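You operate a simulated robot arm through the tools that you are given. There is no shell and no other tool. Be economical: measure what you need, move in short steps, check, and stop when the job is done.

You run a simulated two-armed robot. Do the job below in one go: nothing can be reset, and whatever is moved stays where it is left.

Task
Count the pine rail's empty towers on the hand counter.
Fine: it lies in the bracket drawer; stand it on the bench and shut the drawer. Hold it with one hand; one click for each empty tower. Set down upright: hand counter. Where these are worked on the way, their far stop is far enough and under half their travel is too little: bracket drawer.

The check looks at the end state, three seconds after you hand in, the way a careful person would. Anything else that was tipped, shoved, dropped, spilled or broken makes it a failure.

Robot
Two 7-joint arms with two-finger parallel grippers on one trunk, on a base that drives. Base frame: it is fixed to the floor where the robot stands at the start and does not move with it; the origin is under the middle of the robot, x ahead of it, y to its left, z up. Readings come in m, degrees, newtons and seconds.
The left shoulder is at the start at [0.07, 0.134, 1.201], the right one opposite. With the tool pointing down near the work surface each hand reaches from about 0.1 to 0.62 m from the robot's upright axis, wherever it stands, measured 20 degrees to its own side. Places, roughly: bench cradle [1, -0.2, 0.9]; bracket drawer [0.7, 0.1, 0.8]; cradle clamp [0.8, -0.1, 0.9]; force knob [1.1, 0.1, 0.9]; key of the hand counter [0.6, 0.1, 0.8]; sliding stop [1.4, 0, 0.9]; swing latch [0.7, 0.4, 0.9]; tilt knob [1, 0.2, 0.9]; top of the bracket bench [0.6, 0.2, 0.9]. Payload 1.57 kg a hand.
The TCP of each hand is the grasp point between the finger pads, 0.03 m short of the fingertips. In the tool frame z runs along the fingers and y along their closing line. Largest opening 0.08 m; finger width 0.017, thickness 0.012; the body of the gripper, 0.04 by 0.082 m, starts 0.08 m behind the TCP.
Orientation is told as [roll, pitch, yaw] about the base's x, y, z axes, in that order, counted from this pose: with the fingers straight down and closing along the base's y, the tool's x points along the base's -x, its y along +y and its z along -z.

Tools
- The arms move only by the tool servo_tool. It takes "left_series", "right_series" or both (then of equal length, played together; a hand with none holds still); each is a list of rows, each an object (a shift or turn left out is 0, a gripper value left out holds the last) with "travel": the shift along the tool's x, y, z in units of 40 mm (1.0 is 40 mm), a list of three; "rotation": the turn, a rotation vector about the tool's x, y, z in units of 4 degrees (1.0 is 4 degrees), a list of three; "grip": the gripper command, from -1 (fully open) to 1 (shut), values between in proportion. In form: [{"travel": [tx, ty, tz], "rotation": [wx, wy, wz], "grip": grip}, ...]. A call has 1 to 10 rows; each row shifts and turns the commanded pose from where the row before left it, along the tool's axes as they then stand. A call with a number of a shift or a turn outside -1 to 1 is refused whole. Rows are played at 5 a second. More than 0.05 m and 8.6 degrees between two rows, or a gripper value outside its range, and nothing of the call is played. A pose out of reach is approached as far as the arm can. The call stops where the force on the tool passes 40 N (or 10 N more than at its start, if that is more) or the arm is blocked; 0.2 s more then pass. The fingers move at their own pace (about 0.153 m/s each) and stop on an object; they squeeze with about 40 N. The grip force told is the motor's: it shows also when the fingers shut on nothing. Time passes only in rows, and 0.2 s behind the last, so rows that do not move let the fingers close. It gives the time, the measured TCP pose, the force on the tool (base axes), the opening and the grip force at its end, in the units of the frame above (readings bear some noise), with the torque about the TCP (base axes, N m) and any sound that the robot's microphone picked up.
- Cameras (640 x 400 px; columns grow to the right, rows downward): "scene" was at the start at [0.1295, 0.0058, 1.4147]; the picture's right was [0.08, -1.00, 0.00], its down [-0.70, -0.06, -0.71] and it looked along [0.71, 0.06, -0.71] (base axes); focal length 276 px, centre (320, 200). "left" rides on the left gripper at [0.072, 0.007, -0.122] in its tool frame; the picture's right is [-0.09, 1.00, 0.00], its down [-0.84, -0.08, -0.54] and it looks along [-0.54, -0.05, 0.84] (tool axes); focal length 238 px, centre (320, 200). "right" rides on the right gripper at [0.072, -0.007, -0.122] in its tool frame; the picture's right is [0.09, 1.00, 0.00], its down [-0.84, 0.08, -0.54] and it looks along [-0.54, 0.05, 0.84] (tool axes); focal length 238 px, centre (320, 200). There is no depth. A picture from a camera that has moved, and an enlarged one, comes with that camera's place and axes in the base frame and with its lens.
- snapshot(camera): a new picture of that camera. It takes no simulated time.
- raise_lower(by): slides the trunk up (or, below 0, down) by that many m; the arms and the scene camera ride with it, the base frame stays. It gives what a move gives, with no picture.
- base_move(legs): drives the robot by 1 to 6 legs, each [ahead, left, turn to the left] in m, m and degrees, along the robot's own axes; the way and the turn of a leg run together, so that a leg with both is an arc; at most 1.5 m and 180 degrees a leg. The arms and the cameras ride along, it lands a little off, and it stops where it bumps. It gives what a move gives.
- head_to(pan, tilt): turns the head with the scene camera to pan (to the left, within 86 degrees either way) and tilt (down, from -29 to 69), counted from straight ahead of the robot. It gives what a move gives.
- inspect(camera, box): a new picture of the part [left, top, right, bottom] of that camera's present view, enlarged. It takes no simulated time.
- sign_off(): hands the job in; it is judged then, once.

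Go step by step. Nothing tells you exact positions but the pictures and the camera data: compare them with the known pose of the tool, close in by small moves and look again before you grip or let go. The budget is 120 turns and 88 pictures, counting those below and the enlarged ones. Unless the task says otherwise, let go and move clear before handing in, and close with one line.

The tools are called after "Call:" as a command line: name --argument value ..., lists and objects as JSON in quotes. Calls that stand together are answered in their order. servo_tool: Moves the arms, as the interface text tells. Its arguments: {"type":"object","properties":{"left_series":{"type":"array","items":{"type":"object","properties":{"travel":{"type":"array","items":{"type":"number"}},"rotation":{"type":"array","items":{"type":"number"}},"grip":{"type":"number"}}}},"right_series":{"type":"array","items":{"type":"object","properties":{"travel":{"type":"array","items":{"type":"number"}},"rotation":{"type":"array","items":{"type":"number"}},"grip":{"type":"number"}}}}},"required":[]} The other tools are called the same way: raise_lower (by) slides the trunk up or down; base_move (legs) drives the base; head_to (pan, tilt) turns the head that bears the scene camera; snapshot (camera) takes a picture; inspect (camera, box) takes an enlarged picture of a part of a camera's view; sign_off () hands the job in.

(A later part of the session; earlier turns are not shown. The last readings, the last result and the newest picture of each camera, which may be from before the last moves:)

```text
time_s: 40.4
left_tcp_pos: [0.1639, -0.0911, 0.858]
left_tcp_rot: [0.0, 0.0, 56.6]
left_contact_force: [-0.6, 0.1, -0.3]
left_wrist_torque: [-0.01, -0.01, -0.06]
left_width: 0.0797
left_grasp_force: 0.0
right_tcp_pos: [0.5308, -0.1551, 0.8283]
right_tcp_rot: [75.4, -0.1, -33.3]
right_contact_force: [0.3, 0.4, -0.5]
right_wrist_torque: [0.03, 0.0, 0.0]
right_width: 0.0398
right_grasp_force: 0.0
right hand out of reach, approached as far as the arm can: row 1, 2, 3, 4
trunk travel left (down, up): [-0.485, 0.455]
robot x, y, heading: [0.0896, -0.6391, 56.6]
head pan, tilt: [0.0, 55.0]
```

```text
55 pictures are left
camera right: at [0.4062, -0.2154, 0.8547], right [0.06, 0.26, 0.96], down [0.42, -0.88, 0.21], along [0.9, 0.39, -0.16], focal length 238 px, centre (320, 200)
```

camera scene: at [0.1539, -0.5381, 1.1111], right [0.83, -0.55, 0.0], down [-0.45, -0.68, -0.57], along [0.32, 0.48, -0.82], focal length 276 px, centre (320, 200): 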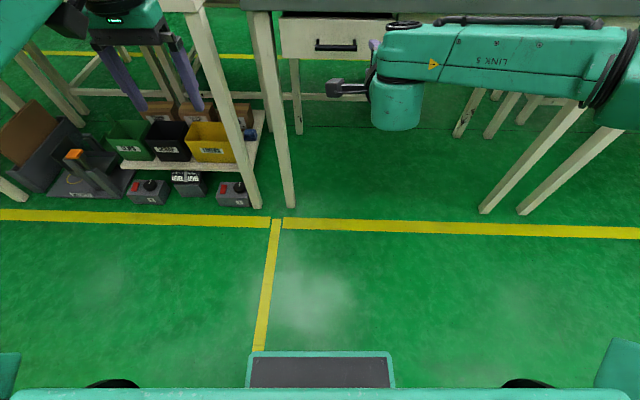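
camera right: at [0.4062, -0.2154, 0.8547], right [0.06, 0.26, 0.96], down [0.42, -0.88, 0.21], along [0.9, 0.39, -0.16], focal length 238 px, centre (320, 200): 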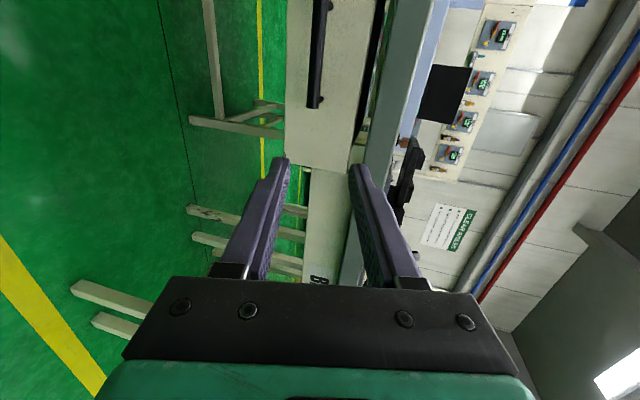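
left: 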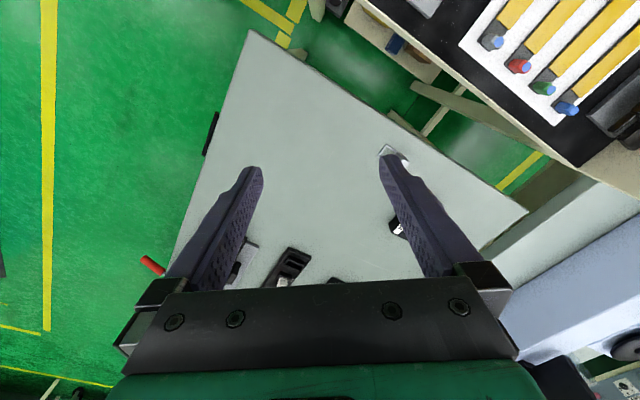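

The right arm does not like reaching to the middle, so I shift the base left instead and lower the hand to bar height.

Call:
base_move --legs '[[0, 0.07, 0]]'

Call:
servo_tool --right_series '[{"travel": [0, -0.45, 0.12]}, {"travel": [0, -0.45, 0.12]}, {"travel": [0, 0, 0]}]'

Call:
snapshot --camera "right"

Call:
snapshot --camera "scene"

```text
time_s: 41.5
left_tcp_pos: [0.1049, -0.0527, 0.8588]
left_tcp_rot: [-0.1, 0.0, 56.5]
left_contact_force: [-0.8, -0.2, 0.3]
left_wrist_torque: [0.0, -0.04, 0.01]
left_width: 0.08
left_grasp_force: 0.2
right_tcp_pos: [0.4732, -0.1151, 0.8295]
right_tcp_rot: [75.4, 0.0, -33.4]
right_contact_force: [0.0, 0.3, -0.8]
right_wrist_torque: [0.01, -0.01, -0.03]
right_width: 0.0403
right_grasp_force: 0.1
trunk travel left (down, up): [-0.485, 0.455]
robot x, y, heading: [0.0309, -0.6007, 56.6]
head pan, tilt: [0.0, 55.0]
```

```text
time_s: 42.2
left_tcp_pos: [0.1048, -0.0539, 0.8587]
left_tcp_rot: [0.0, -0.1, 56.6]
left_contact_force: [0.3, 0.9, -0.5]
left_wrist_torque: [-0.03, 0.05, 0.01]
left_width: 0.0801
left_grasp_force: 0.1
right_tcp_pos: [0.4762, -0.1287, 0.7978]
right_tcp_rot: [75.2, 0.1, -33.3]
right_contact_force: [-0.2, -0.2, 0.3]
right_wrist_torque: [0.03, 0.02, 0.02]
right_width: 0.0401
right_grasp_force: 0.0
right hand out of reach, approached as far as the arm can: row 1, 2
trunk travel left (down, up): [-0.485, 0.455]
robot x, y, heading: [0.0314, -0.6001, 56.8]
head pan, tilt: [0.0, 55.0]
```

```text
54 pictures are left
camera right: at [0.3515, -0.1895, 0.8233], right [0.06, 0.26, 0.96], down [0.42, -0.88, 0.21], along [0.9, 0.39, -0.17], focal length 238 px, centre (320, 200)
```

right: 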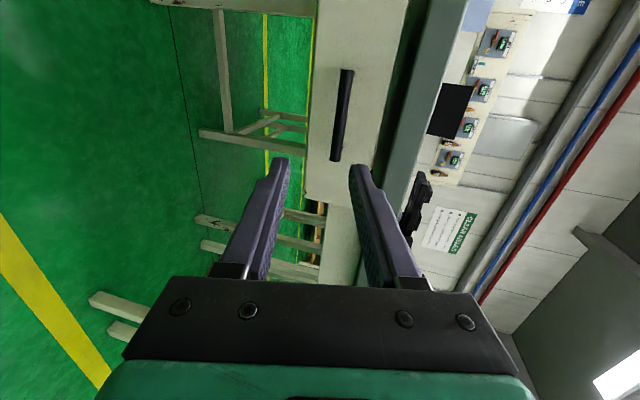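

```text
53 pictures are left
camera scene: at [0.0951, -0.4991, 1.1111], right [0.83, -0.55, 0.0], down [-0.45, -0.68, -0.57], along [0.32, 0.48, -0.82], focal length 276 px, centre (320, 200)
```

scene: 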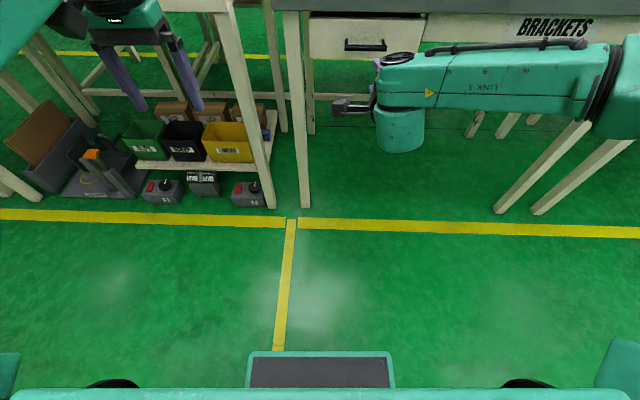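

The bar lies about 0.15 m straight ahead at z≈0.787. I go forward to it.

Call:
servo_tool --right_series '[{"travel": [0.05, 0.135, 0.68]}, {"travel": [0.05, 0.135, 0.68]}, {"travel": [0.05, 0.135, 0.68]}, {"travel": [0, 0, 0]}]'

Call:
snapshot --camera "right"

```text
time_s: 43.2
left_tcp_pos: [0.1041, -0.053, 0.8581]
left_tcp_rot: [-0.1, 0.0, 56.7]
left_contact_force: [0.1, 0.0, 0.0]
left_wrist_torque: [0.03, 0.0, 0.02]
left_width: 0.0801
left_grasp_force: 0.0
right_tcp_pos: [0.5257, -0.109, 0.817]
right_tcp_rot: [75.4, 0.0, -33.3]
right_contact_force: [-0.1, 0.4, 0.5]
right_wrist_torque: [0.0, 0.01, 0.03]
right_width: 0.04
right_grasp_force: 0.1
right hand out of reach, approached as far as the arm can: row 1, 2, 3
trunk travel left (down, up): [-0.485, 0.455]
robot x, y, heading: [0.0292, -0.5985, 56.4]
head pan, tilt: [0.0, 55.0]
```

```text
52 pictures are left
camera right: at [0.4007, -0.169, 0.8427], right [0.06, 0.26, 0.96], down [0.42, -0.88, 0.21], along [0.9, 0.39, -0.17], focal length 238 px, centre (320, 200)
```

right: 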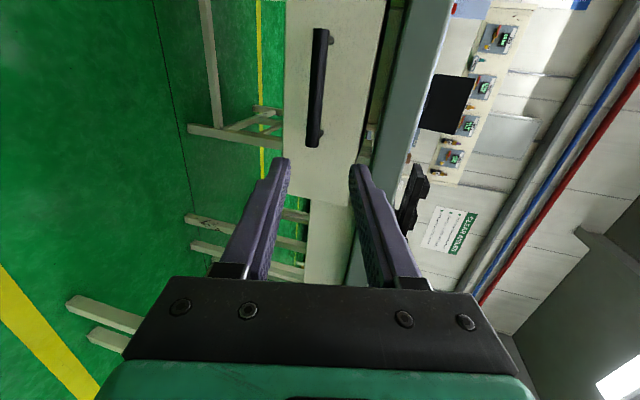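

The arm sits at a joint limit here, so I'll let trunk and base do the rest: down 28 mm, left 40 mm, then forward.

Call:
raise_lower --by -0.028

Call:
base_move --legs '[[0.04, 0.04, 0]]'

Call:
snapshot --camera "right"

```text
time_s: 44.0
left_tcp_pos: [0.1048, -0.0533, 0.8316]
left_tcp_rot: [0.1, -0.1, 56.7]
left_contact_force: [0.7, 0.2, 0.1]
left_wrist_torque: [-0.01, -0.03, 0.0]
left_width: 0.0799
left_grasp_force: 0.1
right_tcp_pos: [0.5262, -0.1094, 0.7888]
right_tcp_rot: [75.4, 0.0, -33.3]
right_contact_force: [0.0, 0.4, 0.5]
right_wrist_torque: [-0.02, 0.0, 0.0]
right_width: 0.0402
right_grasp_force: 0.1
trunk travel left (down, up): [-0.457, 0.483]
robot x, y, heading: [0.0302, -0.602, 56.5]
head pan, tilt: [0.0, 55.0]
```

```text
time_s: 44.9
left_tcp_pos: [0.0947, 0.0025, 0.832]
left_tcp_rot: [-0.1, 0.1, 56.5]
left_contact_force: [0.1, -0.1, -1.3]
left_wrist_torque: [-0.03, -0.01, 0.0]
left_width: 0.0803
left_grasp_force: 0.1
right_tcp_pos: [0.515, -0.0537, 0.789]
right_tcp_rot: [75.3, -0.1, -33.4]
right_contact_force: [-0.8, 0.2, 0.2]
right_wrist_torque: [0.0, 0.02, -0.02]
right_width: 0.04
right_grasp_force: 0.1
trunk travel left (down, up): [-0.457, 0.483]
robot x, y, heading: [0.0177, -0.5428, 56.7]
head pan, tilt: [0.0, 55.0]
```

```text
51 pictures are left
camera right: at [0.3897, -0.1141, 0.8142], right [0.06, 0.26, 0.96], down [0.42, -0.88, 0.21], along [0.91, 0.39, -0.17], focal length 238 px, centre (320, 200)
```

right: 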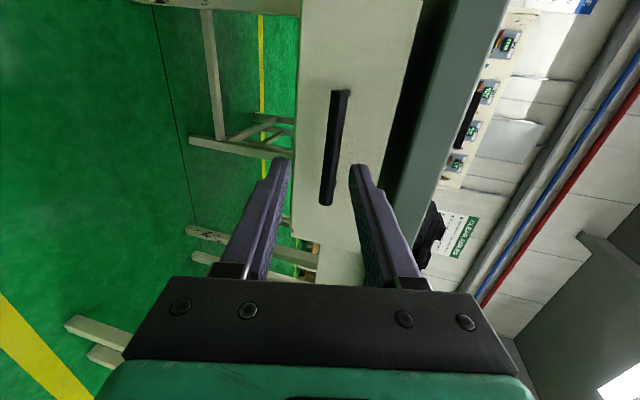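

Bar is between the fingers' lines. Forward about 58 mm.

Call:
base_move --legs '[[0.056, 0, 0]]'

Call:
snapshot --camera "right"

```text
time_s: 45.9
left_tcp_pos: [0.1234, 0.0473, 0.8311]
left_tcp_rot: [0.1, 0.1, 56.4]
left_contact_force: [0.2, -0.4, -0.2]
left_wrist_torque: [0.01, 0.0, 0.0]
left_width: 0.08
left_grasp_force: 0.1
right_tcp_pos: [0.5465, -0.0083, 0.7876]
right_tcp_rot: [75.4, 0.0, -33.4]
right_contact_force: [0.1, 0.9, -0.5]
right_wrist_torque: [0.0, 0.0, -0.01]
right_width: 0.0399
right_grasp_force: 0.1
trunk travel left (down, up): [-0.457, 0.483]
robot x, y, heading: [0.0468, -0.4983, 56.4]
head pan, tilt: [0.0, 55.0]
```

```text
50 pictures are left
camera right: at [0.4208, -0.0684, 0.8139], right [0.06, 0.26, 0.96], down [0.42, -0.88, 0.21], along [0.91, 0.39, -0.17], focal length 238 px, centre (320, 200)
```

right: 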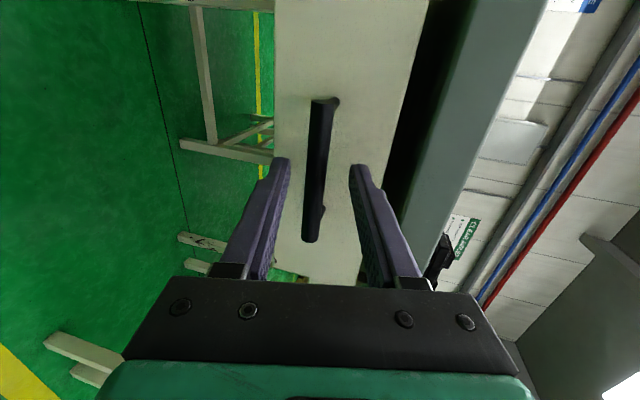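

The bar sits between the fingers. I close on it.

Call:
servo_tool --right_series '[{"grip": 1}, {}, {}]'

Call:
snapshot --camera "right"

```text
time_s: 46.7
left_tcp_pos: [0.1257, 0.0482, 0.8301]
left_tcp_rot: [0.1, 0.1, 56.5]
left_contact_force: [1.1, -0.3, -0.4]
left_wrist_torque: [-0.03, -0.01, 0.0]
left_width: 0.0801
left_grasp_force: 0.2
right_tcp_pos: [0.5462, -0.0076, 0.7858]
right_tcp_rot: [75.0, 0.1, -33.4]
right_contact_force: [-4.5, -4.2, -13.8]
right_wrist_torque: [-0.14, 0.31, -0.24]
right_width: 0.0141
right_grasp_force: 30.0
trunk travel left (down, up): [-0.457, 0.483]
robot x, y, heading: [0.0469, -0.4977, 56.5]
head pan, tilt: [0.0, 55.0]
```

```text
49 pictures are left
camera right: at [0.4207, -0.0687, 0.812], right [0.07, 0.27, 0.96], down [0.42, -0.88, 0.21], along [0.9, 0.39, -0.17], focal length 238 px, centre (320, 200)
```

right: 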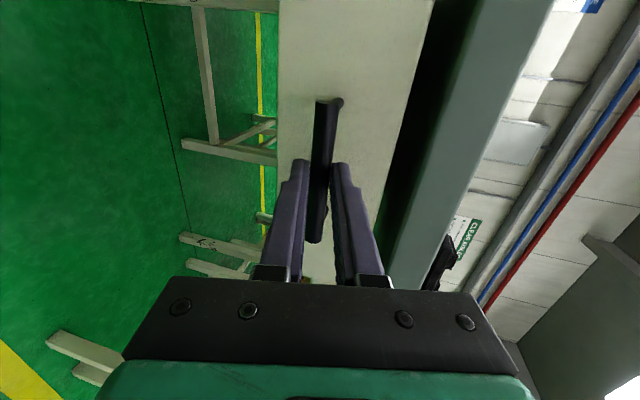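

Gripped (14 mm). I pull by driving back.

Call:
base_move --legs '[[-0.1, 0, 0]]'

Call:
snapshot --camera "scene"

```text
time_s: 47.8
left_tcp_pos: [0.0681, -0.0344, 0.8303]
left_tcp_rot: [-0.1, 0.1, 56.5]
left_contact_force: [0.1, 0.3, 0.8]
left_wrist_torque: [0.02, 0.01, 0.04]
left_width: 0.0797
left_grasp_force: 0.1
right_tcp_pos: [0.4895, -0.0904, 0.7851]
right_tcp_rot: [75.1, -0.1, -33.1]
right_contact_force: [-10.6, 7.1, -20.8]
right_wrist_torque: [0.04, 0.65, 0.83]
right_width: 0.0136
right_grasp_force: 30.2
trunk travel left (down, up): [-0.457, 0.483]
robot x, y, heading: [-0.0097, -0.5853, 56.1]
head pan, tilt: [0.0, 55.0]
```

```text
48 pictures are left
camera scene: at [0.0589, -0.4788, 1.0826], right [0.83, -0.55, 0.0], down [-0.45, -0.69, -0.57], along [0.32, 0.47, -0.82], focal length 276 px, centre (320, 200)
```

scene: 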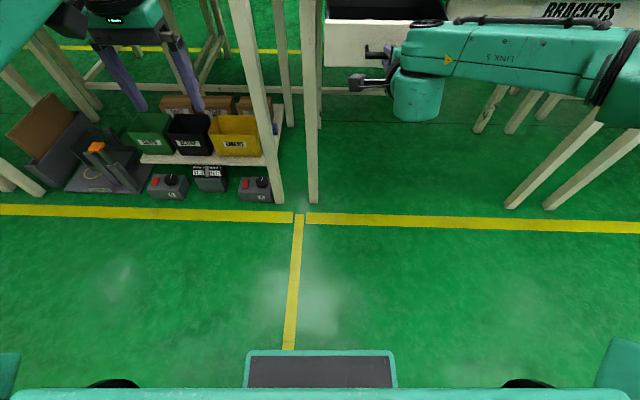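

The drawer opens smoothly. A further pull, with a hair of left to ease the side force.

Call:
base_move --legs '[[-0.1, 0.004, 0]]'

Call:
head_to --pan 0 --tilt 40

Call:
snapshot --camera "scene"

```text
time_s: 49.0
left_tcp_pos: [0.0113, -0.1159, 0.8292]
left_tcp_rot: [0.0, 0.1, 56.6]
left_contact_force: [0.2, -0.6, 0.0]
left_wrist_torque: [0.04, -0.01, 0.03]
left_width: 0.0798
left_grasp_force: 0.1
right_tcp_pos: [0.4311, -0.1708, 0.7852]
right_tcp_rot: [74.9, 0.1, -33.0]
right_contact_force: [-1.5, 1.4, -13.1]
right_wrist_torque: [0.03, 0.42, 0.42]
right_width: 0.0135
right_grasp_force: 30.2
trunk travel left (down, up): [-0.457, 0.483]
robot x, y, heading: [-0.0642, -0.6637, 56.4]
head pan, tilt: [0.0, 55.0]
```

```text
time_s: 49.7
left_tcp_pos: [0.0107, -0.1162, 0.831]
left_tcp_rot: [-0.1, 0.1, 56.5]
left_contact_force: [0.3, 0.4, 1.3]
left_wrist_torque: [-0.01, 0.02, -0.02]
left_width: 0.0801
left_grasp_force: 0.1
right_tcp_pos: [0.4307, -0.1729, 0.7861]
right_tcp_rot: [75.0, 0.1, -33.2]
right_contact_force: [-0.6, -0.6, -5.8]
right_wrist_torque: [-0.02, 0.32, -0.21]
right_width: 0.0137
right_grasp_force: 30.4
trunk travel left (down, up): [-0.457, 0.483]
robot x, y, heading: [-0.0633, -0.6659, 56.5]
head pan, tilt: [0.0, 40.0]
```

```text
47 pictures are left
camera scene: at [0.0083, -0.5512, 1.1036], right [0.83, -0.55, 0.0], down [-0.36, -0.54, -0.76], along [0.42, 0.64, -0.64], focal length 276 px, centre (320, 200)
```

scene: 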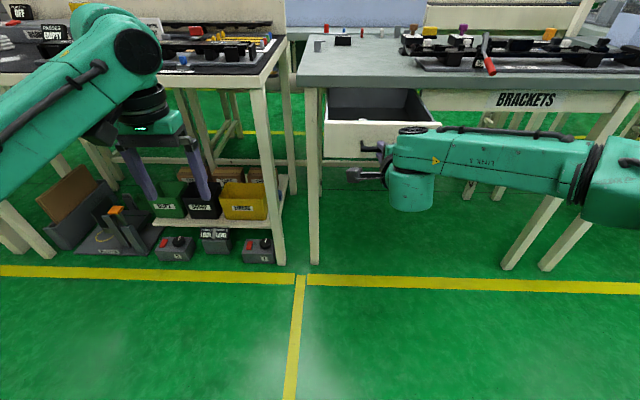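

Call:
base_move --legs '[[-0.06, 0.002, 0]]'

```text
time_s: 50.7
left_tcp_pos: [-0.0251, -0.1654, 0.8311]
left_tcp_rot: [0.0, -0.1, 56.5]
left_contact_force: [0.0, 0.6, 0.6]
left_wrist_torque: [0.0, -0.02, -0.01]
left_width: 0.08
left_grasp_force: 0.0
right_tcp_pos: [0.3943, -0.2218, 0.7875]
right_tcp_rot: [75.1, 0.2, -33.1]
right_contact_force: [-0.7, 0.5, 0.9]
right_wrist_torque: [-0.04, 0.02, -0.03]
right_width: 0.0
right_grasp_force: 21.2
trunk travel left (down, up): [-0.457, 0.483]
robot x, y, heading: [-0.0967, -0.7097, 56.5]
head pan, tilt: [0.0, 40.0]
```

The hand slipped off at the far stop. I back off a little more, raise the trunk and look into the drawer.

Call:
base_move --legs '[[-0.06, 0, 0]]'

Call:
raise_lower --by 0.4

Call:
head_to --pan 0 --tilt 45

Call:
snapshot --camera "scene"

```text
time_s: 51.7
left_tcp_pos: [-0.0573, -0.2165, 0.8313]
left_tcp_rot: [-0.1, 0.0, 56.5]
left_contact_force: [-0.5, -0.1, -0.3]
left_wrist_torque: [0.01, -0.02, -0.01]
left_width: 0.0798
left_grasp_force: 0.1
right_tcp_pos: [0.3637, -0.2724, 0.7882]
right_tcp_rot: [75.2, 0.1, -33.2]
right_contact_force: [-0.6, -0.8, -0.6]
right_wrist_torque: [-0.01, 0.01, -0.01]
right_width: 0.0
right_grasp_force: 21.1
trunk travel left (down, up): [-0.457, 0.483]
robot x, y, heading: [-0.1328, -0.7586, 56.2]
head pan, tilt: [0.0, 40.0]
```

```text
time_s: 55.5
left_tcp_pos: [-0.0563, -0.2149, 1.2307]
left_tcp_rot: [-0.1, 0.0, 56.5]
left_contact_force: [-0.4, 0.2, -0.3]
left_wrist_torque: [0.0, 0.0, 0.02]
left_width: 0.0801
left_grasp_force: 0.2
right_tcp_pos: [0.363, -0.2709, 1.1875]
right_tcp_rot: [75.1, 0.0, -33.1]
right_contact_force: [0.4, -0.2, 0.2]
right_wrist_torque: [-0.04, 0.02, 0.03]
right_width: 0.0
right_grasp_force: 21.8
trunk travel left (down, up): [-0.857, 0.083]
robot x, y, heading: [-0.1312, -0.7603, 56.3]
head pan, tilt: [0.0, 40.0]
```

```text
time_s: 56.2
left_tcp_pos: [-0.0577, -0.2145, 1.231]
left_tcp_rot: [0.0, 0.1, 56.6]
left_contact_force: [0.2, -0.5, -0.3]
left_wrist_torque: [-0.01, -0.02, -0.01]
left_width: 0.08
left_grasp_force: 0.0
right_tcp_pos: [0.3635, -0.2724, 1.1871]
right_tcp_rot: [75.0, 0.1, -33.3]
right_contact_force: [-0.2, -0.3, -0.1]
right_wrist_torque: [-0.02, -0.05, 0.0]
right_width: 0.0
right_grasp_force: 21.6
trunk travel left (down, up): [-0.857, 0.083]
robot x, y, heading: [-0.1312, -0.7613, 56.6]
head pan, tilt: [0.0, 45.0]
```

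```text
46 pictures are left
camera scene: at [-0.0621, -0.6536, 1.4966], right [0.83, -0.55, 0.0], down [-0.39, -0.59, -0.71], along [0.39, 0.59, -0.71], focal length 276 px, centre (320, 200)
```

scene: 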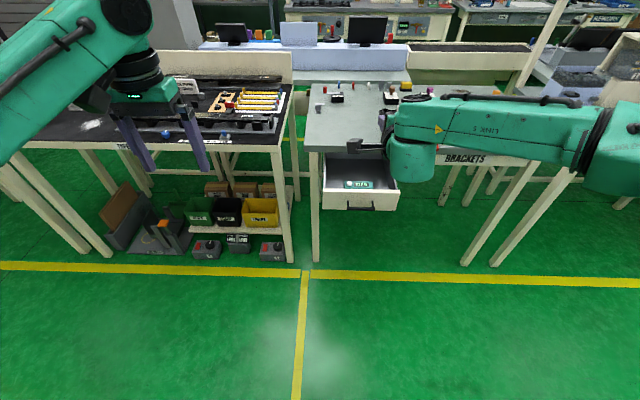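

Call:
inspect --camera "scene" --box '[310, 150, 406, 214]'

```text
6.25 times, centred on (358, 182) of scene
camera zoom: at [-0.0621, -0.6536, 1.4966], right [0.83, -0.55, 0.0], down [-0.39, -0.59, -0.71], along [0.39, 0.59, -0.71], focal length 1722 px, centre (82, 312)
```

zoom: 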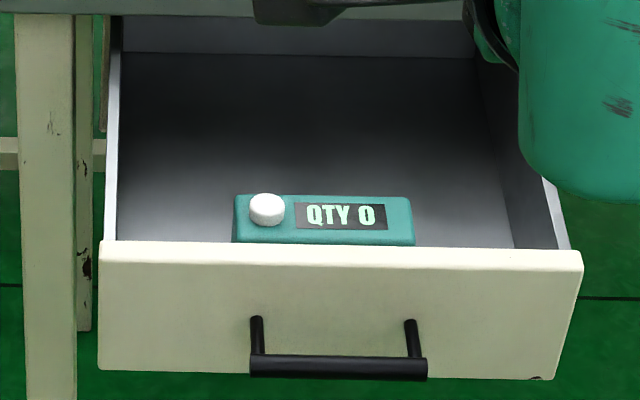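

The counter reads QTY 0 with its key at the left end, lying just behind the drawer front. I turn the right hand back to pointing down.

Call:
servo_tool --right_series '[{"rotation": [1, 0, 0], "grip": -1}, {"rotation": [1, 0, 0]}, {"rotation": [1, 0, 0]}, {"rotation": [1, 0, 0]}, {"rotation": [1, 0, 0]}, {"rotation": [1, 0, 0]}, {"rotation": [1, 0, 0]}, {"rotation": [1, 0, 0]}, {"rotation": [1, 0, 0]}, {"rotation": [1, 0, 0]}]'

Call:
servo_tool --right_series '[{"rotation": [1, 0, 0]}, {"rotation": [1, 0, 0]}, {"rotation": [1, 0, 0]}, {"rotation": [1, 0, 0]}, {"rotation": [1, 0, 0]}, {"rotation": [1, 0, 0]}, {"rotation": [1, 0, 0]}, {"rotation": [1, 0, 0]}, {"rotation": [0.8, 0, 0]}]'

Call:
servo_tool --right_series '[{"rotation": [0, 0, -1]}, {"rotation": [0, 0, -1]}, {"rotation": [0, 0, -1]}, {"rotation": [0, 0, -1]}, {"rotation": [0, 0, -1]}, {"rotation": [0, 0, -1]}, {"rotation": [0, 0, -1]}, {"rotation": [0, 0, -1]}, {"rotation": [0, 0, -1]}, {"rotation": [0, 0, -1]}]'

Call:
servo_tool --right_series '[{"rotation": [0, 0, -1]}, {"rotation": [0, 0, -1]}, {"rotation": [0, 0, -1]}, {"rotation": [0, 0, -1]}, {"rotation": [0, 0, -1]}, {"rotation": [0, 0, -1]}, {"rotation": [0, 0, -1]}, {"rotation": [0, 0, -1]}, {"rotation": [0, 0, -1]}, {"rotation": [0, 0, -1]}]'

```text
time_s: 58.4
left_tcp_pos: [-0.0561, -0.216, 1.2316]
left_tcp_rot: [0.0, 0.0, 56.4]
left_contact_force: [0.5, -0.7, -0.3]
left_wrist_torque: [-0.02, 0.04, 0.0]
left_width: 0.0799
left_grasp_force: 0.1
right_tcp_pos: [0.3603, -0.3167, 1.1894]
right_tcp_rot: [35.1, 0.2, -33.0]
right_contact_force: [0.6, -0.3, -0.8]
right_wrist_torque: [0.01, 0.01, -0.01]
right_width: 0.0802
right_grasp_force: 0.0
right hand out of reach, approached as far as the arm can: row 5, 6, 7, 8, 9, 10
trunk travel left (down, up): [-0.857, 0.083]
robot x, y, heading: [-0.1348, -0.7624, 56.4]
head pan, tilt: [0.0, 45.0]
```

```text
time_s: 60.4
left_tcp_pos: [-0.0557, -0.2142, 1.2314]
left_tcp_rot: [0.0, 0.0, 56.6]
left_contact_force: [-0.2, -0.4, 0.2]
left_wrist_torque: [0.0, 0.02, -0.01]
left_width: 0.0799
left_grasp_force: 0.0
right_tcp_pos: [0.3468, -0.4258, 1.1814]
right_tcp_rot: [-0.1, 0.1, -33.0]
right_contact_force: [-0.4, 0.3, 1.1]
right_wrist_torque: [-0.01, 0.03, -0.01]
right_width: 0.0798
right_grasp_force: 0.0
right hand out of reach, approached as far as the arm can: row 1, 2, 3, 4, 5, 6, 7, 8, 9
trunk travel left (down, up): [-0.857, 0.083]
robot x, y, heading: [-0.1371, -0.7615, 56.5]
head pan, tilt: [0.0, 45.0]
```

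```text
time_s: 62.6
left_tcp_pos: [-0.0553, -0.2144, 1.2315]
left_tcp_rot: [0.0, 0.0, 56.6]
left_contact_force: [0.1, 0.3, -0.5]
left_wrist_torque: [0.02, 0.0, -0.03]
left_width: 0.0799
left_grasp_force: 0.2
right_tcp_pos: [0.3454, -0.426, 1.1821]
right_tcp_rot: [0.1, 0.0, 6.9]
right_contact_force: [0.2, -0.2, 1.2]
right_wrist_torque: [0.01, 0.02, 0.02]
right_width: 0.08
right_grasp_force: 0.2
trunk travel left (down, up): [-0.857, 0.083]
robot x, y, heading: [-0.1306, -0.7611, 56.3]
head pan, tilt: [0.0, 45.0]
```

```text
time_s: 64.8
left_tcp_pos: [-0.0556, -0.2154, 1.2311]
left_tcp_rot: [0.0, 0.0, 56.5]
left_contact_force: [0.4, 0.3, 0.5]
left_wrist_torque: [0.01, 0.0, -0.01]
left_width: 0.0799
left_grasp_force: 0.0
right_tcp_pos: [0.3453, -0.4257, 1.1793]
right_tcp_rot: [0.1, 0.0, 46.9]
right_contact_force: [-0.4, 0.0, -1.1]
right_wrist_torque: [-0.02, 0.0, -0.03]
right_width: 0.0799
right_grasp_force: 0.0
trunk travel left (down, up): [-0.857, 0.083]
robot x, y, heading: [-0.1332, -0.7596, 56.5]
head pan, tilt: [0.0, 45.0]
```

Call:
servo_tool --right_series '[{"travel": [1, 0, 0], "rotation": [0, 0, -1]}, {"travel": [1, 0, 0], "rotation": [0, 0, -1]}, {"rotation": [0, 0, -1]}, {"rotation": [0, 0, -1]}, {"rotation": [0, 0, -1]}, {"rotation": [0, 0, -1]}, {"rotation": [0, 0, -1]}, {"rotation": [0, 0, -1]}, {"rotation": [0, 0, -1]}, {"rotation": [0, 0, -1]}]'

Call:
servo_tool --right_series '[{"rotation": [0, 0, -1]}, {"rotation": [0, 0, -1]}, {"rotation": [0, 0, -1]}, {"rotation": [0, 0, -1]}, {"rotation": [0, 0, -1]}, {"rotation": [0, 0, -1]}, {"rotation": [0, 0, -1]}, {"rotation": [0, 0, -1]}, {"rotation": [0, 0, -1]}, {"rotation": [0, 0, -1]}]'

Call:
servo_tool --right_series '[{"rotation": [0, 0, -1]}, {"rotation": [0, 0, -1]}, {"rotation": [0, 0, -1]}, {"rotation": [0, 0, -1]}, {"rotation": [0, 0, -0.9]}]'

Call:
snapshot --camera "scene"

```text
time_s: 67.0
left_tcp_pos: [-0.0582, -0.2157, 1.232]
left_tcp_rot: [-0.1, -0.1, 56.5]
left_contact_force: [-0.1, 0.5, 0.4]
left_wrist_torque: [0.05, 0.01, 0.02]
left_width: 0.0801
left_grasp_force: 0.1
right_tcp_pos: [0.2586, -0.4929, 1.1786]
right_tcp_rot: [-0.1, -0.1, 86.7]
right_contact_force: [-0.3, 0.1, 0.2]
right_wrist_torque: [-0.01, -0.01, -0.01]
right_width: 0.0798
right_grasp_force: 0.1
right hand out of reach, approached as far as the arm can: row 8, 9, 10
trunk travel left (down, up): [-0.857, 0.083]
robot x, y, heading: [-0.1358, -0.761, 56.2]
head pan, tilt: [0.0, 45.0]
```

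```text
time_s: 69.2
left_tcp_pos: [-0.0581, -0.215, 1.2307]
left_tcp_rot: [-0.1, -0.1, 56.4]
left_contact_force: [0.4, 0.1, -0.6]
left_wrist_torque: [0.01, 0.0, -0.01]
left_width: 0.0801
left_grasp_force: 0.0
right_tcp_pos: [0.0725, -0.5509, 1.1719]
right_tcp_rot: [0.0, -0.1, 126.7]
right_contact_force: [-0.4, -0.6, 1.1]
right_wrist_torque: [0.03, 0.0, 0.02]
right_width: 0.08
right_grasp_force: 0.0
right hand out of reach, approached as far as the arm can: row 1, 2, 3, 4, 5, 6, 7, 8, 9, 10
trunk travel left (down, up): [-0.857, 0.083]
robot x, y, heading: [-0.1366, -0.7637, 56.5]
head pan, tilt: [0.0, 45.0]
```

```text
time_s: 70.4
left_tcp_pos: [-0.0567, -0.2153, 1.2311]
left_tcp_rot: [0.1, 0.1, 56.5]
left_contact_force: [-0.2, 0.2, -0.1]
left_wrist_torque: [-0.01, -0.01, -0.01]
left_width: 0.0799
left_grasp_force: 0.0
right_tcp_pos: [0.0081, -0.6101, 1.1699]
right_tcp_rot: [-0.1, -0.2, 146.2]
right_contact_force: [0.3, -0.5, 0.8]
right_wrist_torque: [0.0, 0.01, 0.03]
right_width: 0.0797
right_grasp_force: 0.0
right hand out of reach, approached as far as the arm can: row 1, 2, 3, 4, 5
trunk travel left (down, up): [-0.857, 0.083]
robot x, y, heading: [-0.1354, -0.7611, 56.4]
head pan, tilt: [0.0, 45.0]
```

```text
44 pictures are left
camera scene: at [-0.0626, -0.6546, 1.4966], right [0.83, -0.55, 0.0], down [-0.39, -0.59, -0.71], along [0.39, 0.59, -0.71], focal length 276 px, centre (320, 200)
```

scene: 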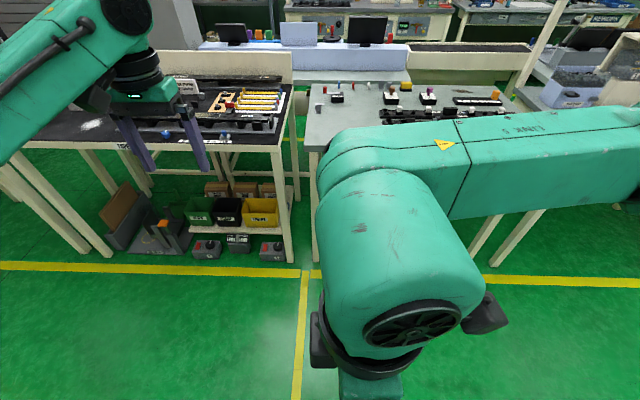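

The right wrist can't turn its camera outward, but by symmetry the left hand can grip the counter's right end with its camera away from the key. So: left hand will hold, right hand will click. I turn the left hand to closing fore-aft and bring the right hand back.

Call:
servo_tool --right_series '[{"rotation": [0, 0, 1]}, {"rotation": [0, 0, 1]}, {"rotation": [0, 0, 1]}, {"rotation": [0, 0, 1]}, {"rotation": [0, 0, 1]}, {"rotation": [0, 0, 1]}, {"rotation": [0, 0, 1]}, {"rotation": [0, 0, 1]}, {"rotation": [0, 0, 1]}, {"rotation": [0, 0, 1]}]' --left_series '[{"rotation": [0, 0, -1]}, {"rotation": [0, 0, -1]}, {"rotation": [0, 0, -1]}, {"rotation": [0, 0, -1]}, {"rotation": [0, 0, -1]}, {"rotation": [0, 0, -1]}, {"rotation": [0, 0, -1]}, {"rotation": [0, 0, -1]}, {"rotation": [0, 0, -1]}, {"rotation": [0, 0, -1]}]'

Call:
servo_tool --right_series '[{"rotation": [0, 0, 1]}, {"rotation": [0, 0, 1]}, {"rotation": [0, 0, 1]}, {"rotation": [0, 0, 1]}, {"rotation": [0, 0, 1]}, {"rotation": [0, 0, 1]}, {"rotation": [0, 0, 1]}, {"rotation": [0, 0, 1]}, {"rotation": [0, 0, 1]}, {"rotation": [0, 0, 1]}]' --left_series '[{"rotation": [0, 0, -1]}, {"rotation": [0, 0, -1]}, {"rotation": [0, 0, -1]}, {"rotation": [0, 0, -1]}, {"rotation": [0, 0, -1]}, {"rotation": [0, 0, -1]}, {"rotation": [0, 0, -1]}, {"rotation": [0, 0, -1]}, {"rotation": [0, 0, -1]}, {"rotation": [0, 0, -1]}]'

Call:
servo_tool --right_series '[{"rotation": [0, 0, 1]}, {"rotation": [0, 0, 1]}, {"rotation": [0, 0, 0.5]}, {"travel": [0, -1, 0]}, {"travel": [0, -1, 0]}, {"travel": [0, -1, 0]}, {"travel": [0, -1, 0]}]' --left_series '[{"rotation": [0, 0, -1]}, {"rotation": [0, 0, -1]}, {"rotation": [0, 0, -0.5]}, {}, {}, {}, {}]'

Call:
snapshot --camera "scene"

```text
time_s: 72.6
left_tcp_pos: [-0.0576, -0.2142, 1.2316]
left_tcp_rot: [0.0, 0.0, 96.6]
left_contact_force: [-0.3, -0.7, -0.1]
left_wrist_torque: [0.0, 0.03, 0.03]
left_width: 0.0801
left_grasp_force: 0.0
right_tcp_pos: [0.0104, -0.6089, 1.1699]
right_tcp_rot: [0.1, 0.0, 106.4]
right_contact_force: [0.4, -0.4, -0.1]
right_wrist_torque: [0.01, -0.01, -0.03]
right_width: 0.0802
right_grasp_force: 0.1
trunk travel left (down, up): [-0.857, 0.083]
robot x, y, heading: [-0.1325, -0.7627, 56.2]
head pan, tilt: [0.0, 45.0]
```

```text
time_s: 73.8
left_tcp_pos: [-0.0577, -0.2151, 1.2318]
left_tcp_rot: [-0.1, 0.0, 117.1]
left_contact_force: [0.2, -0.2, -0.5]
left_wrist_torque: [-0.02, -0.04, 0.01]
left_width: 0.0799
left_grasp_force: 0.0
right_tcp_pos: [0.0114, -0.606, 1.1696]
right_tcp_rot: [0.0, -0.3, 86.2]
right_contact_force: [0.9, 1.7, -1.5]
right_wrist_torque: [-0.17, 0.06, 0.04]
right_width: 0.0801
right_grasp_force: 0.0
trunk travel left (down, up): [-0.857, 0.083]
robot x, y, heading: [-0.1333, -0.7617, 56.5]
head pan, tilt: [0.0, 45.0]
stopped in row 6 (right hand): the force on the tool passed its limit at 54 N (the readings are from after the stop); the commanded pose is now the measured one
```

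```text
time_s: 74.2
left_tcp_pos: [-0.0568, -0.2151, 1.2321]
left_tcp_rot: [0.0, 0.0, 119.9]
left_contact_force: [-0.5, -0.5, -0.3]
left_wrist_torque: [-0.01, 0.03, 0.04]
left_width: 0.0801
left_grasp_force: 0.1
right_tcp_pos: [0.0129, -0.6048, 1.1695]
right_tcp_rot: [-0.3, -0.5, 83.9]
right_contact_force: [0.1, 1.3, 0.2]
right_wrist_torque: [-0.07, 0.0, 0.01]
right_width: 0.08
right_grasp_force: 0.1
trunk travel left (down, up): [-0.857, 0.083]
robot x, y, heading: [-0.1337, -0.7639, 56.6]
head pan, tilt: [0.0, 45.0]
stopped in row 1 (right hand): the force on the tool passed its limit at 50 N (the readings are from after the stop); the commanded pose is now the measured one
```

```text
43 pictures are left
camera scene: at [-0.0622, -0.6538, 1.4966], right [0.83, -0.55, 0.0], down [-0.39, -0.59, -0.71], along [0.39, 0.59, -0.71], focal length 276 px, centre (320, 200)
```

scene: 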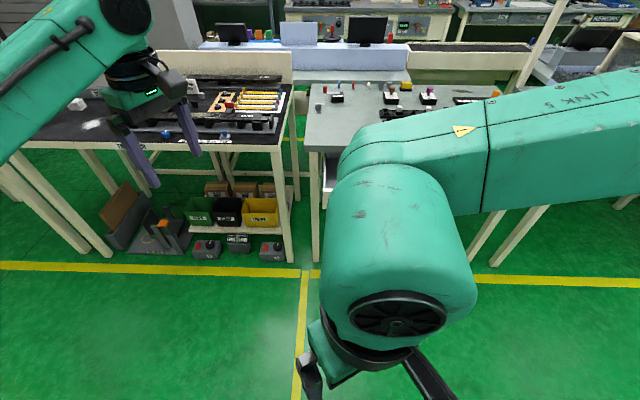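

The right hand's camera brushed my own body. I move it forward and right, away from the trunk, before turning it.

Call:
servo_tool --right_series '[{"travel": [-0.89, -0.45, 0]}, {"travel": [-0.89, -0.45, 0]}, {"travel": [-0.89, -0.45, 0]}, {"travel": [-0.89, -0.45, 0]}, {"travel": [-0.3, -1, 0]}, {"travel": [0, -1, 0]}]'

Call:
servo_tool --right_series '[{"rotation": [0, 0, 1]}, {"rotation": [0, 0, 1]}, {"rotation": [0, 0, 1]}, {"rotation": [0, 0, 1]}, {"rotation": [0, 0, 1]}, {"rotation": [0, 0, 1]}, {"rotation": [0, 0, 1]}]' --left_series '[{"rotation": [0, 0, -1]}, {"rotation": [0, 0, -1]}, {"rotation": [0, 0, -1]}, {"rotation": [0, 0, -1]}, {"rotation": [0, 0, -1]}, {"rotation": [0, 0, -1]}, {"rotation": [0, 0, -0.6]}]'

Call:
snapshot --camera "scene"

```text
time_s: 75.6
left_tcp_pos: [-0.0565, -0.2155, 1.2324]
left_tcp_rot: [0.0, 0.0, 119.9]
left_contact_force: [-0.2, 0.1, 0.0]
left_wrist_torque: [0.01, 0.01, 0.0]
left_width: 0.0796
left_grasp_force: 0.0
right_tcp_pos: [0.1718, -0.484, 1.1725]
right_tcp_rot: [-0.2, -0.5, 83.9]
right_contact_force: [0.5, -0.2, -0.4]
right_wrist_torque: [0.01, 0.04, 0.0]
right_width: 0.0801
right_grasp_force: 0.0
right hand out of reach, approached as far as the arm can: row 4
trunk travel left (down, up): [-0.857, 0.083]
robot x, y, heading: [-0.1325, -0.7621, 56.6]
head pan, tilt: [0.0, 45.0]
```

```text
time_s: 77.2
left_tcp_pos: [-0.057, -0.2148, 1.2309]
left_tcp_rot: [0.0, 0.0, 146.4]
left_contact_force: [-0.3, 0.2, -0.5]
left_wrist_torque: [-0.03, -0.01, -0.01]
left_width: 0.0801
left_grasp_force: 0.1
right_tcp_pos: [0.1716, -0.4871, 1.1699]
right_tcp_rot: [-0.1, -0.5, 55.8]
right_contact_force: [0.7, -0.2, 0.2]
right_wrist_torque: [0.05, 0.01, 0.04]
right_width: 0.0798
right_grasp_force: 0.1
trunk travel left (down, up): [-0.857, 0.083]
robot x, y, heading: [-0.1379, -0.7645, 56.4]
head pan, tilt: [0.0, 45.0]
```

```text
42 pictures are left
camera scene: at [-0.0624, -0.6538, 1.4966], right [0.83, -0.55, 0.0], down [-0.39, -0.59, -0.71], along [0.39, 0.59, -0.71], focal length 276 px, centre (320, 200)
```

scene: 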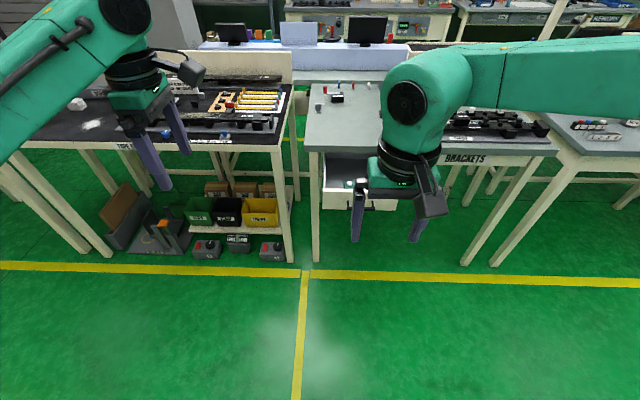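

Left hand is ready. I move the right hand aside and drive so that the counter lies under the left hand's workspace.

Call:
servo_tool --right_series '[{"travel": [0, -1, 0]}, {"travel": [0, -1, 0]}, {"travel": [0, -1, -1]}, {"travel": [0, 0, -1]}]'

Call:
base_move --legs '[[0, -0.28, 0], [0.4, 0, 0]]'

Call:
head_to --pan 10 --tilt 55

Call:
snapshot --camera "scene"

```text
refused: row 3 steps farther than a row can; nothing moved
```

```text
time_s: 81.3
left_tcp_pos: [0.3954, -0.0364, 1.2337]
left_tcp_rot: [-0.2, 0.0, 146.3]
left_contact_force: [0.2, -0.1, 0.7]
left_wrist_torque: [0.02, -0.06, -0.03]
left_width: 0.0799
left_grasp_force: 0.0
right_tcp_pos: [0.6244, -0.3068, 1.1713]
right_tcp_rot: [0.1, -0.6, 55.9]
right_contact_force: [-0.8, -0.2, 0.3]
right_wrist_torque: [0.02, 0.01, 0.0]
right_width: 0.08
right_grasp_force: 0.1
trunk travel left (down, up): [-0.857, 0.083]
robot x, y, heading: [0.3195, -0.5801, 56.2]
head pan, tilt: [0.0, 45.0]
```

```text
time_s: 82.0
left_tcp_pos: [0.3959, -0.0359, 1.2322]
left_tcp_rot: [0.0, 0.1, 146.3]
left_contact_force: [-0.3, -0.3, 0.4]
left_wrist_torque: [-0.01, 0.01, 0.02]
left_width: 0.08
left_grasp_force: 0.0
right_tcp_pos: [0.625, -0.3071, 1.1706]
right_tcp_rot: [0.0, -0.4, 55.9]
right_contact_force: [-0.5, 0.3, 0.4]
right_wrist_torque: [0.0, 0.0, -0.01]
right_width: 0.0801
right_grasp_force: 0.1
trunk travel left (down, up): [-0.857, 0.083]
robot x, y, heading: [0.3172, -0.5796, 56.1]
head pan, tilt: [10.0, 55.0]
```

```text
41 pictures are left
camera scene: at [0.3755, -0.4752, 1.4832], right [0.92, -0.4, 0.0], down [-0.33, -0.75, -0.57], along [0.23, 0.53, -0.82], focal length 276 px, centre (320, 200)
```

scene: 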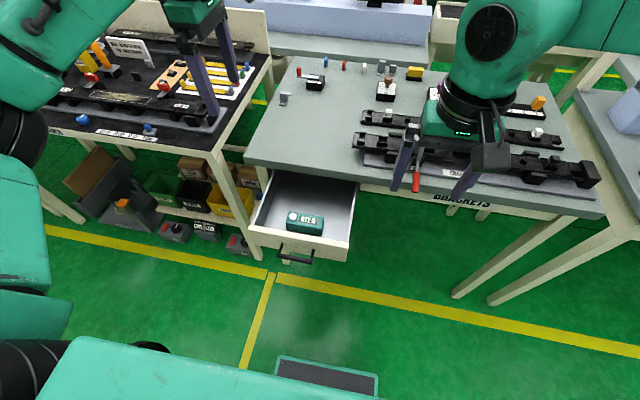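

Call:
inspect --camera "scene" --box '[241, 170, 369, 266]'

Call:
snapshot --camera "left"

```text
4.17 times, centred on (305, 218) of scene
camera zoom: at [0.3755, -0.4752, 1.4832], right [0.92, -0.4, 0.0], down [-0.33, -0.75, -0.57], along [0.23, 0.53, -0.82], focal length 1148 px, centre (382, 125)
```

zoom: 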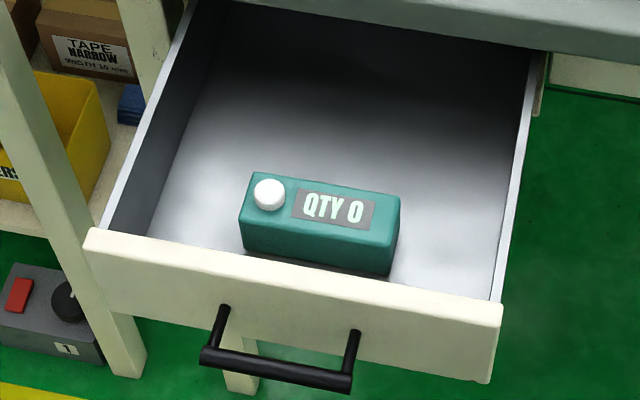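

```text
39 pictures are left
camera left: at [0.4528, -0.0784, 1.3531], right [-0.63, -0.78, 0.0], down [-0.65, 0.53, 0.54], along [-0.42, 0.34, -0.84], focal length 238 px, centre (320, 200)
```

left: 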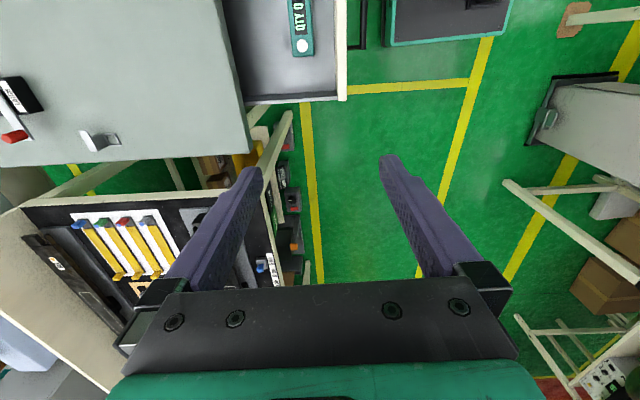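

Key triangulates to about (0.474, −0.048, 0.785); I'll grip near the right end at about (0.530, −0.085). I nudge the base right and bring the left hand above.

Call:
base_move --legs '[[0.03, -0.06, 0]]'

Call:
servo_tool --left_series '[{"travel": [1, 0, 0]}, {"travel": [1, 0, 0]}, {"travel": [0, 0, 1]}, {"travel": [0, 0, 1]}, {"travel": [0, 0, 1]}, {"travel": [0, 0, 1]}, {"travel": [0, 0, 1]}, {"travel": [0, 0, 1]}]' --right_series '[{"travel": [0, -1, 0]}, {"travel": [0, -1, 0]}, {"travel": [0, -1, 0]}, {"travel": [0, 0, -1]}, {}, {}, {}, {}]'

Call:
snapshot --camera "left"

Call:
snapshot --camera "scene"

```text
time_s: 83.0
left_tcp_pos: [0.4533, -0.0414, 1.2331]
left_tcp_rot: [-0.2, 0.4, 146.4]
left_contact_force: [-0.6, 0.6, 0.1]
left_wrist_torque: [-0.01, -0.07, -0.03]
left_width: 0.0799
left_grasp_force: 0.0
right_tcp_pos: [0.6829, -0.3146, 1.1727]
right_tcp_rot: [-0.3, -0.8, 55.9]
right_contact_force: [-0.2, 0.5, 0.2]
right_wrist_torque: [0.04, -0.11, 0.01]
right_width: 0.0802
right_grasp_force: 0.0
trunk travel left (down, up): [-0.857, 0.083]
robot x, y, heading: [0.3876, -0.5907, 56.5]
head pan, tilt: [10.0, 55.0]
```

```text
time_s: 84.8
left_tcp_pos: [0.5298, -0.0867, 0.9936]
left_tcp_rot: [-0.1, 0.1, 146.4]
left_contact_force: [-0.3, 0.3, 0.3]
left_wrist_torque: [0.0, 0.04, -0.01]
left_width: 0.08
left_grasp_force: 0.0
right_tcp_pos: [0.7901, -0.3835, 1.2094]
right_tcp_rot: [0.0, -0.6, 55.9]
right_contact_force: [-0.3, 0.5, -0.3]
right_wrist_torque: [-0.05, -0.03, 0.0]
right_width: 0.0799
right_grasp_force: 0.0
trunk travel left (down, up): [-0.857, 0.083]
robot x, y, heading: [0.3887, -0.5916, 56.2]
head pan, tilt: [10.0, 55.0]
```

```text
38 pictures are left
camera left: at [0.5863, -0.1314, 1.1149], right [-0.63, -0.78, 0.0], down [-0.65, 0.53, 0.54], along [-0.42, 0.34, -0.84], focal length 238 px, centre (320, 200)
```

left: 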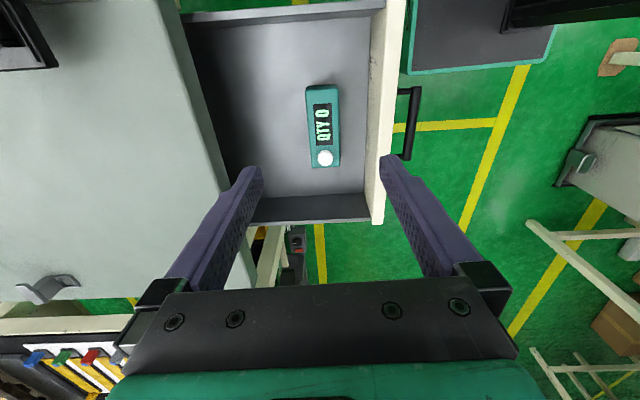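

```text
37 pictures are left
camera scene: at [0.4419, -0.483, 1.4832], right [0.92, -0.4, 0.0], down [-0.33, -0.75, -0.57], along [0.23, 0.53, -0.82], focal length 276 px, centre (320, 200)
```

scene: 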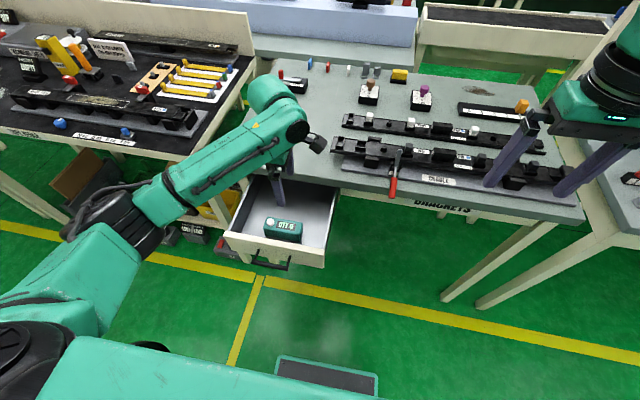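

Refined: counter axis about −35.7°, size 0.11 × 0.046, right end at (0.5515, −0.105). I adjust 10 mm right and descend to z≈0.81.

Call:
servo_tool --left_series '[{"travel": [0.25, 0.08, 1], "rotation": [0, 0, 0.5]}, {"travel": [0, 0, 1]}, {"travel": [0, 0, 1]}, {"travel": [0, 0, 1]}, {"travel": [0, 0, 0.6]}]'

Call:
snapshot --camera "left"

Call:
inspect --camera "scene" --box '[220, 160, 348, 260]'

```text
time_s: 86.0
left_tcp_pos: [0.5343, -0.0949, 0.8069]
left_tcp_rot: [0.0, 0.0, 144.5]
left_contact_force: [-0.6, -0.3, -0.5]
left_wrist_torque: [0.0, 0.0, -0.02]
left_width: 0.08
left_grasp_force: 0.1
right_tcp_pos: [0.7915, -0.3837, 1.2094]
right_tcp_rot: [0.0, -0.4, 56.0]
right_contact_force: [-0.2, -0.7, -0.2]
right_wrist_torque: [0.01, 0.01, -0.01]
right_width: 0.08
right_grasp_force: 0.0
trunk travel left (down, up): [-0.857, 0.083]
robot x, y, heading: [0.3884, -0.5932, 56.4]
head pan, tilt: [10.0, 55.0]
```

```text
36 pictures are left
camera left: at [0.5896, -0.1401, 0.9277], right [-0.65, -0.76, 0.0], down [-0.64, 0.55, 0.54], along [-0.41, 0.36, -0.84], focal length 238 px, centre (320, 200)
```

left: 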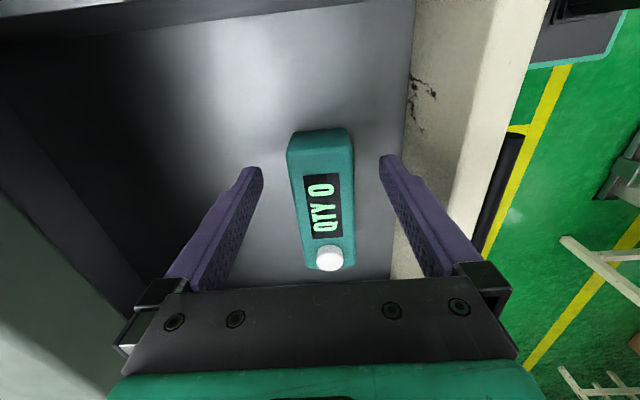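

```text
4.00 times, centred on (284, 210) of scene
camera zoom: at [0.4424, -0.483, 1.4831], right [0.92, -0.4, 0.0], down [-0.33, -0.75, -0.57], along [0.23, 0.53, -0.82], focal length 1102 px, centre (464, 160)
```

zoom: 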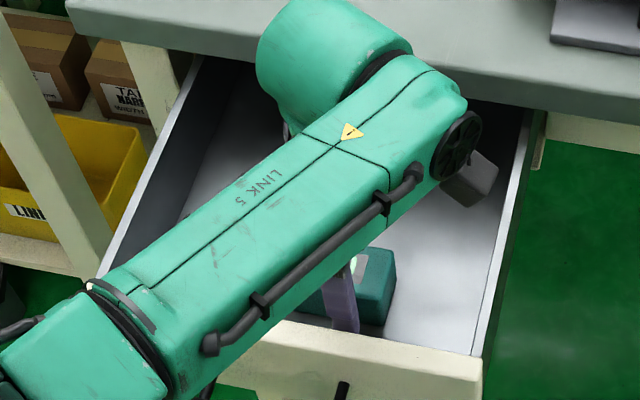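

The box sits squarely between the fingers. Down another 25 mm, then close.

Call:
servo_tool --left_series '[{"travel": [0, 0, 0.35]}, {"travel": [0, 0, 0.3]}, {}]'

Call:
snapshot --camera "left"

```text
time_s: 86.8
left_tcp_pos: [0.5344, -0.0957, 0.7816]
left_tcp_rot: [0.0, 0.0, 144.3]
left_contact_force: [-0.6, 0.1, -0.6]
left_wrist_torque: [-0.02, 0.03, -0.01]
left_width: 0.0796
left_grasp_force: 0.0
right_tcp_pos: [0.7898, -0.3832, 1.2097]
right_tcp_rot: [0.0, -0.6, 55.9]
right_contact_force: [0.2, -0.1, -0.3]
right_wrist_torque: [-0.03, -0.03, 0.0]
right_width: 0.0797
right_grasp_force: 0.0
trunk travel left (down, up): [-0.857, 0.083]
robot x, y, heading: [0.3883, -0.5884, 56.5]
head pan, tilt: [10.0, 55.0]
```

```text
34 pictures are left
camera left: at [0.59, -0.1405, 0.9027], right [-0.65, -0.76, 0.0], down [-0.64, 0.55, 0.54], along [-0.41, 0.35, -0.84], focal length 238 px, centre (320, 200)
```

left: 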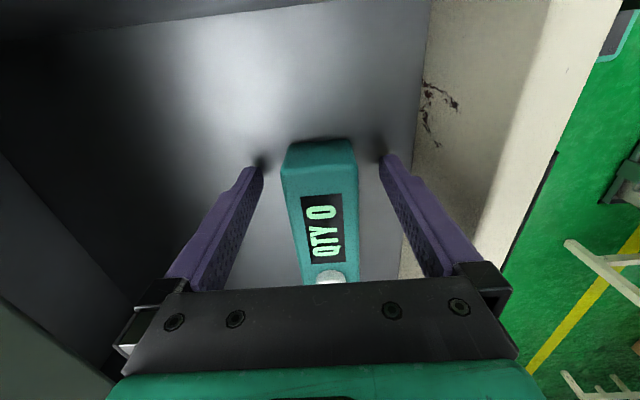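

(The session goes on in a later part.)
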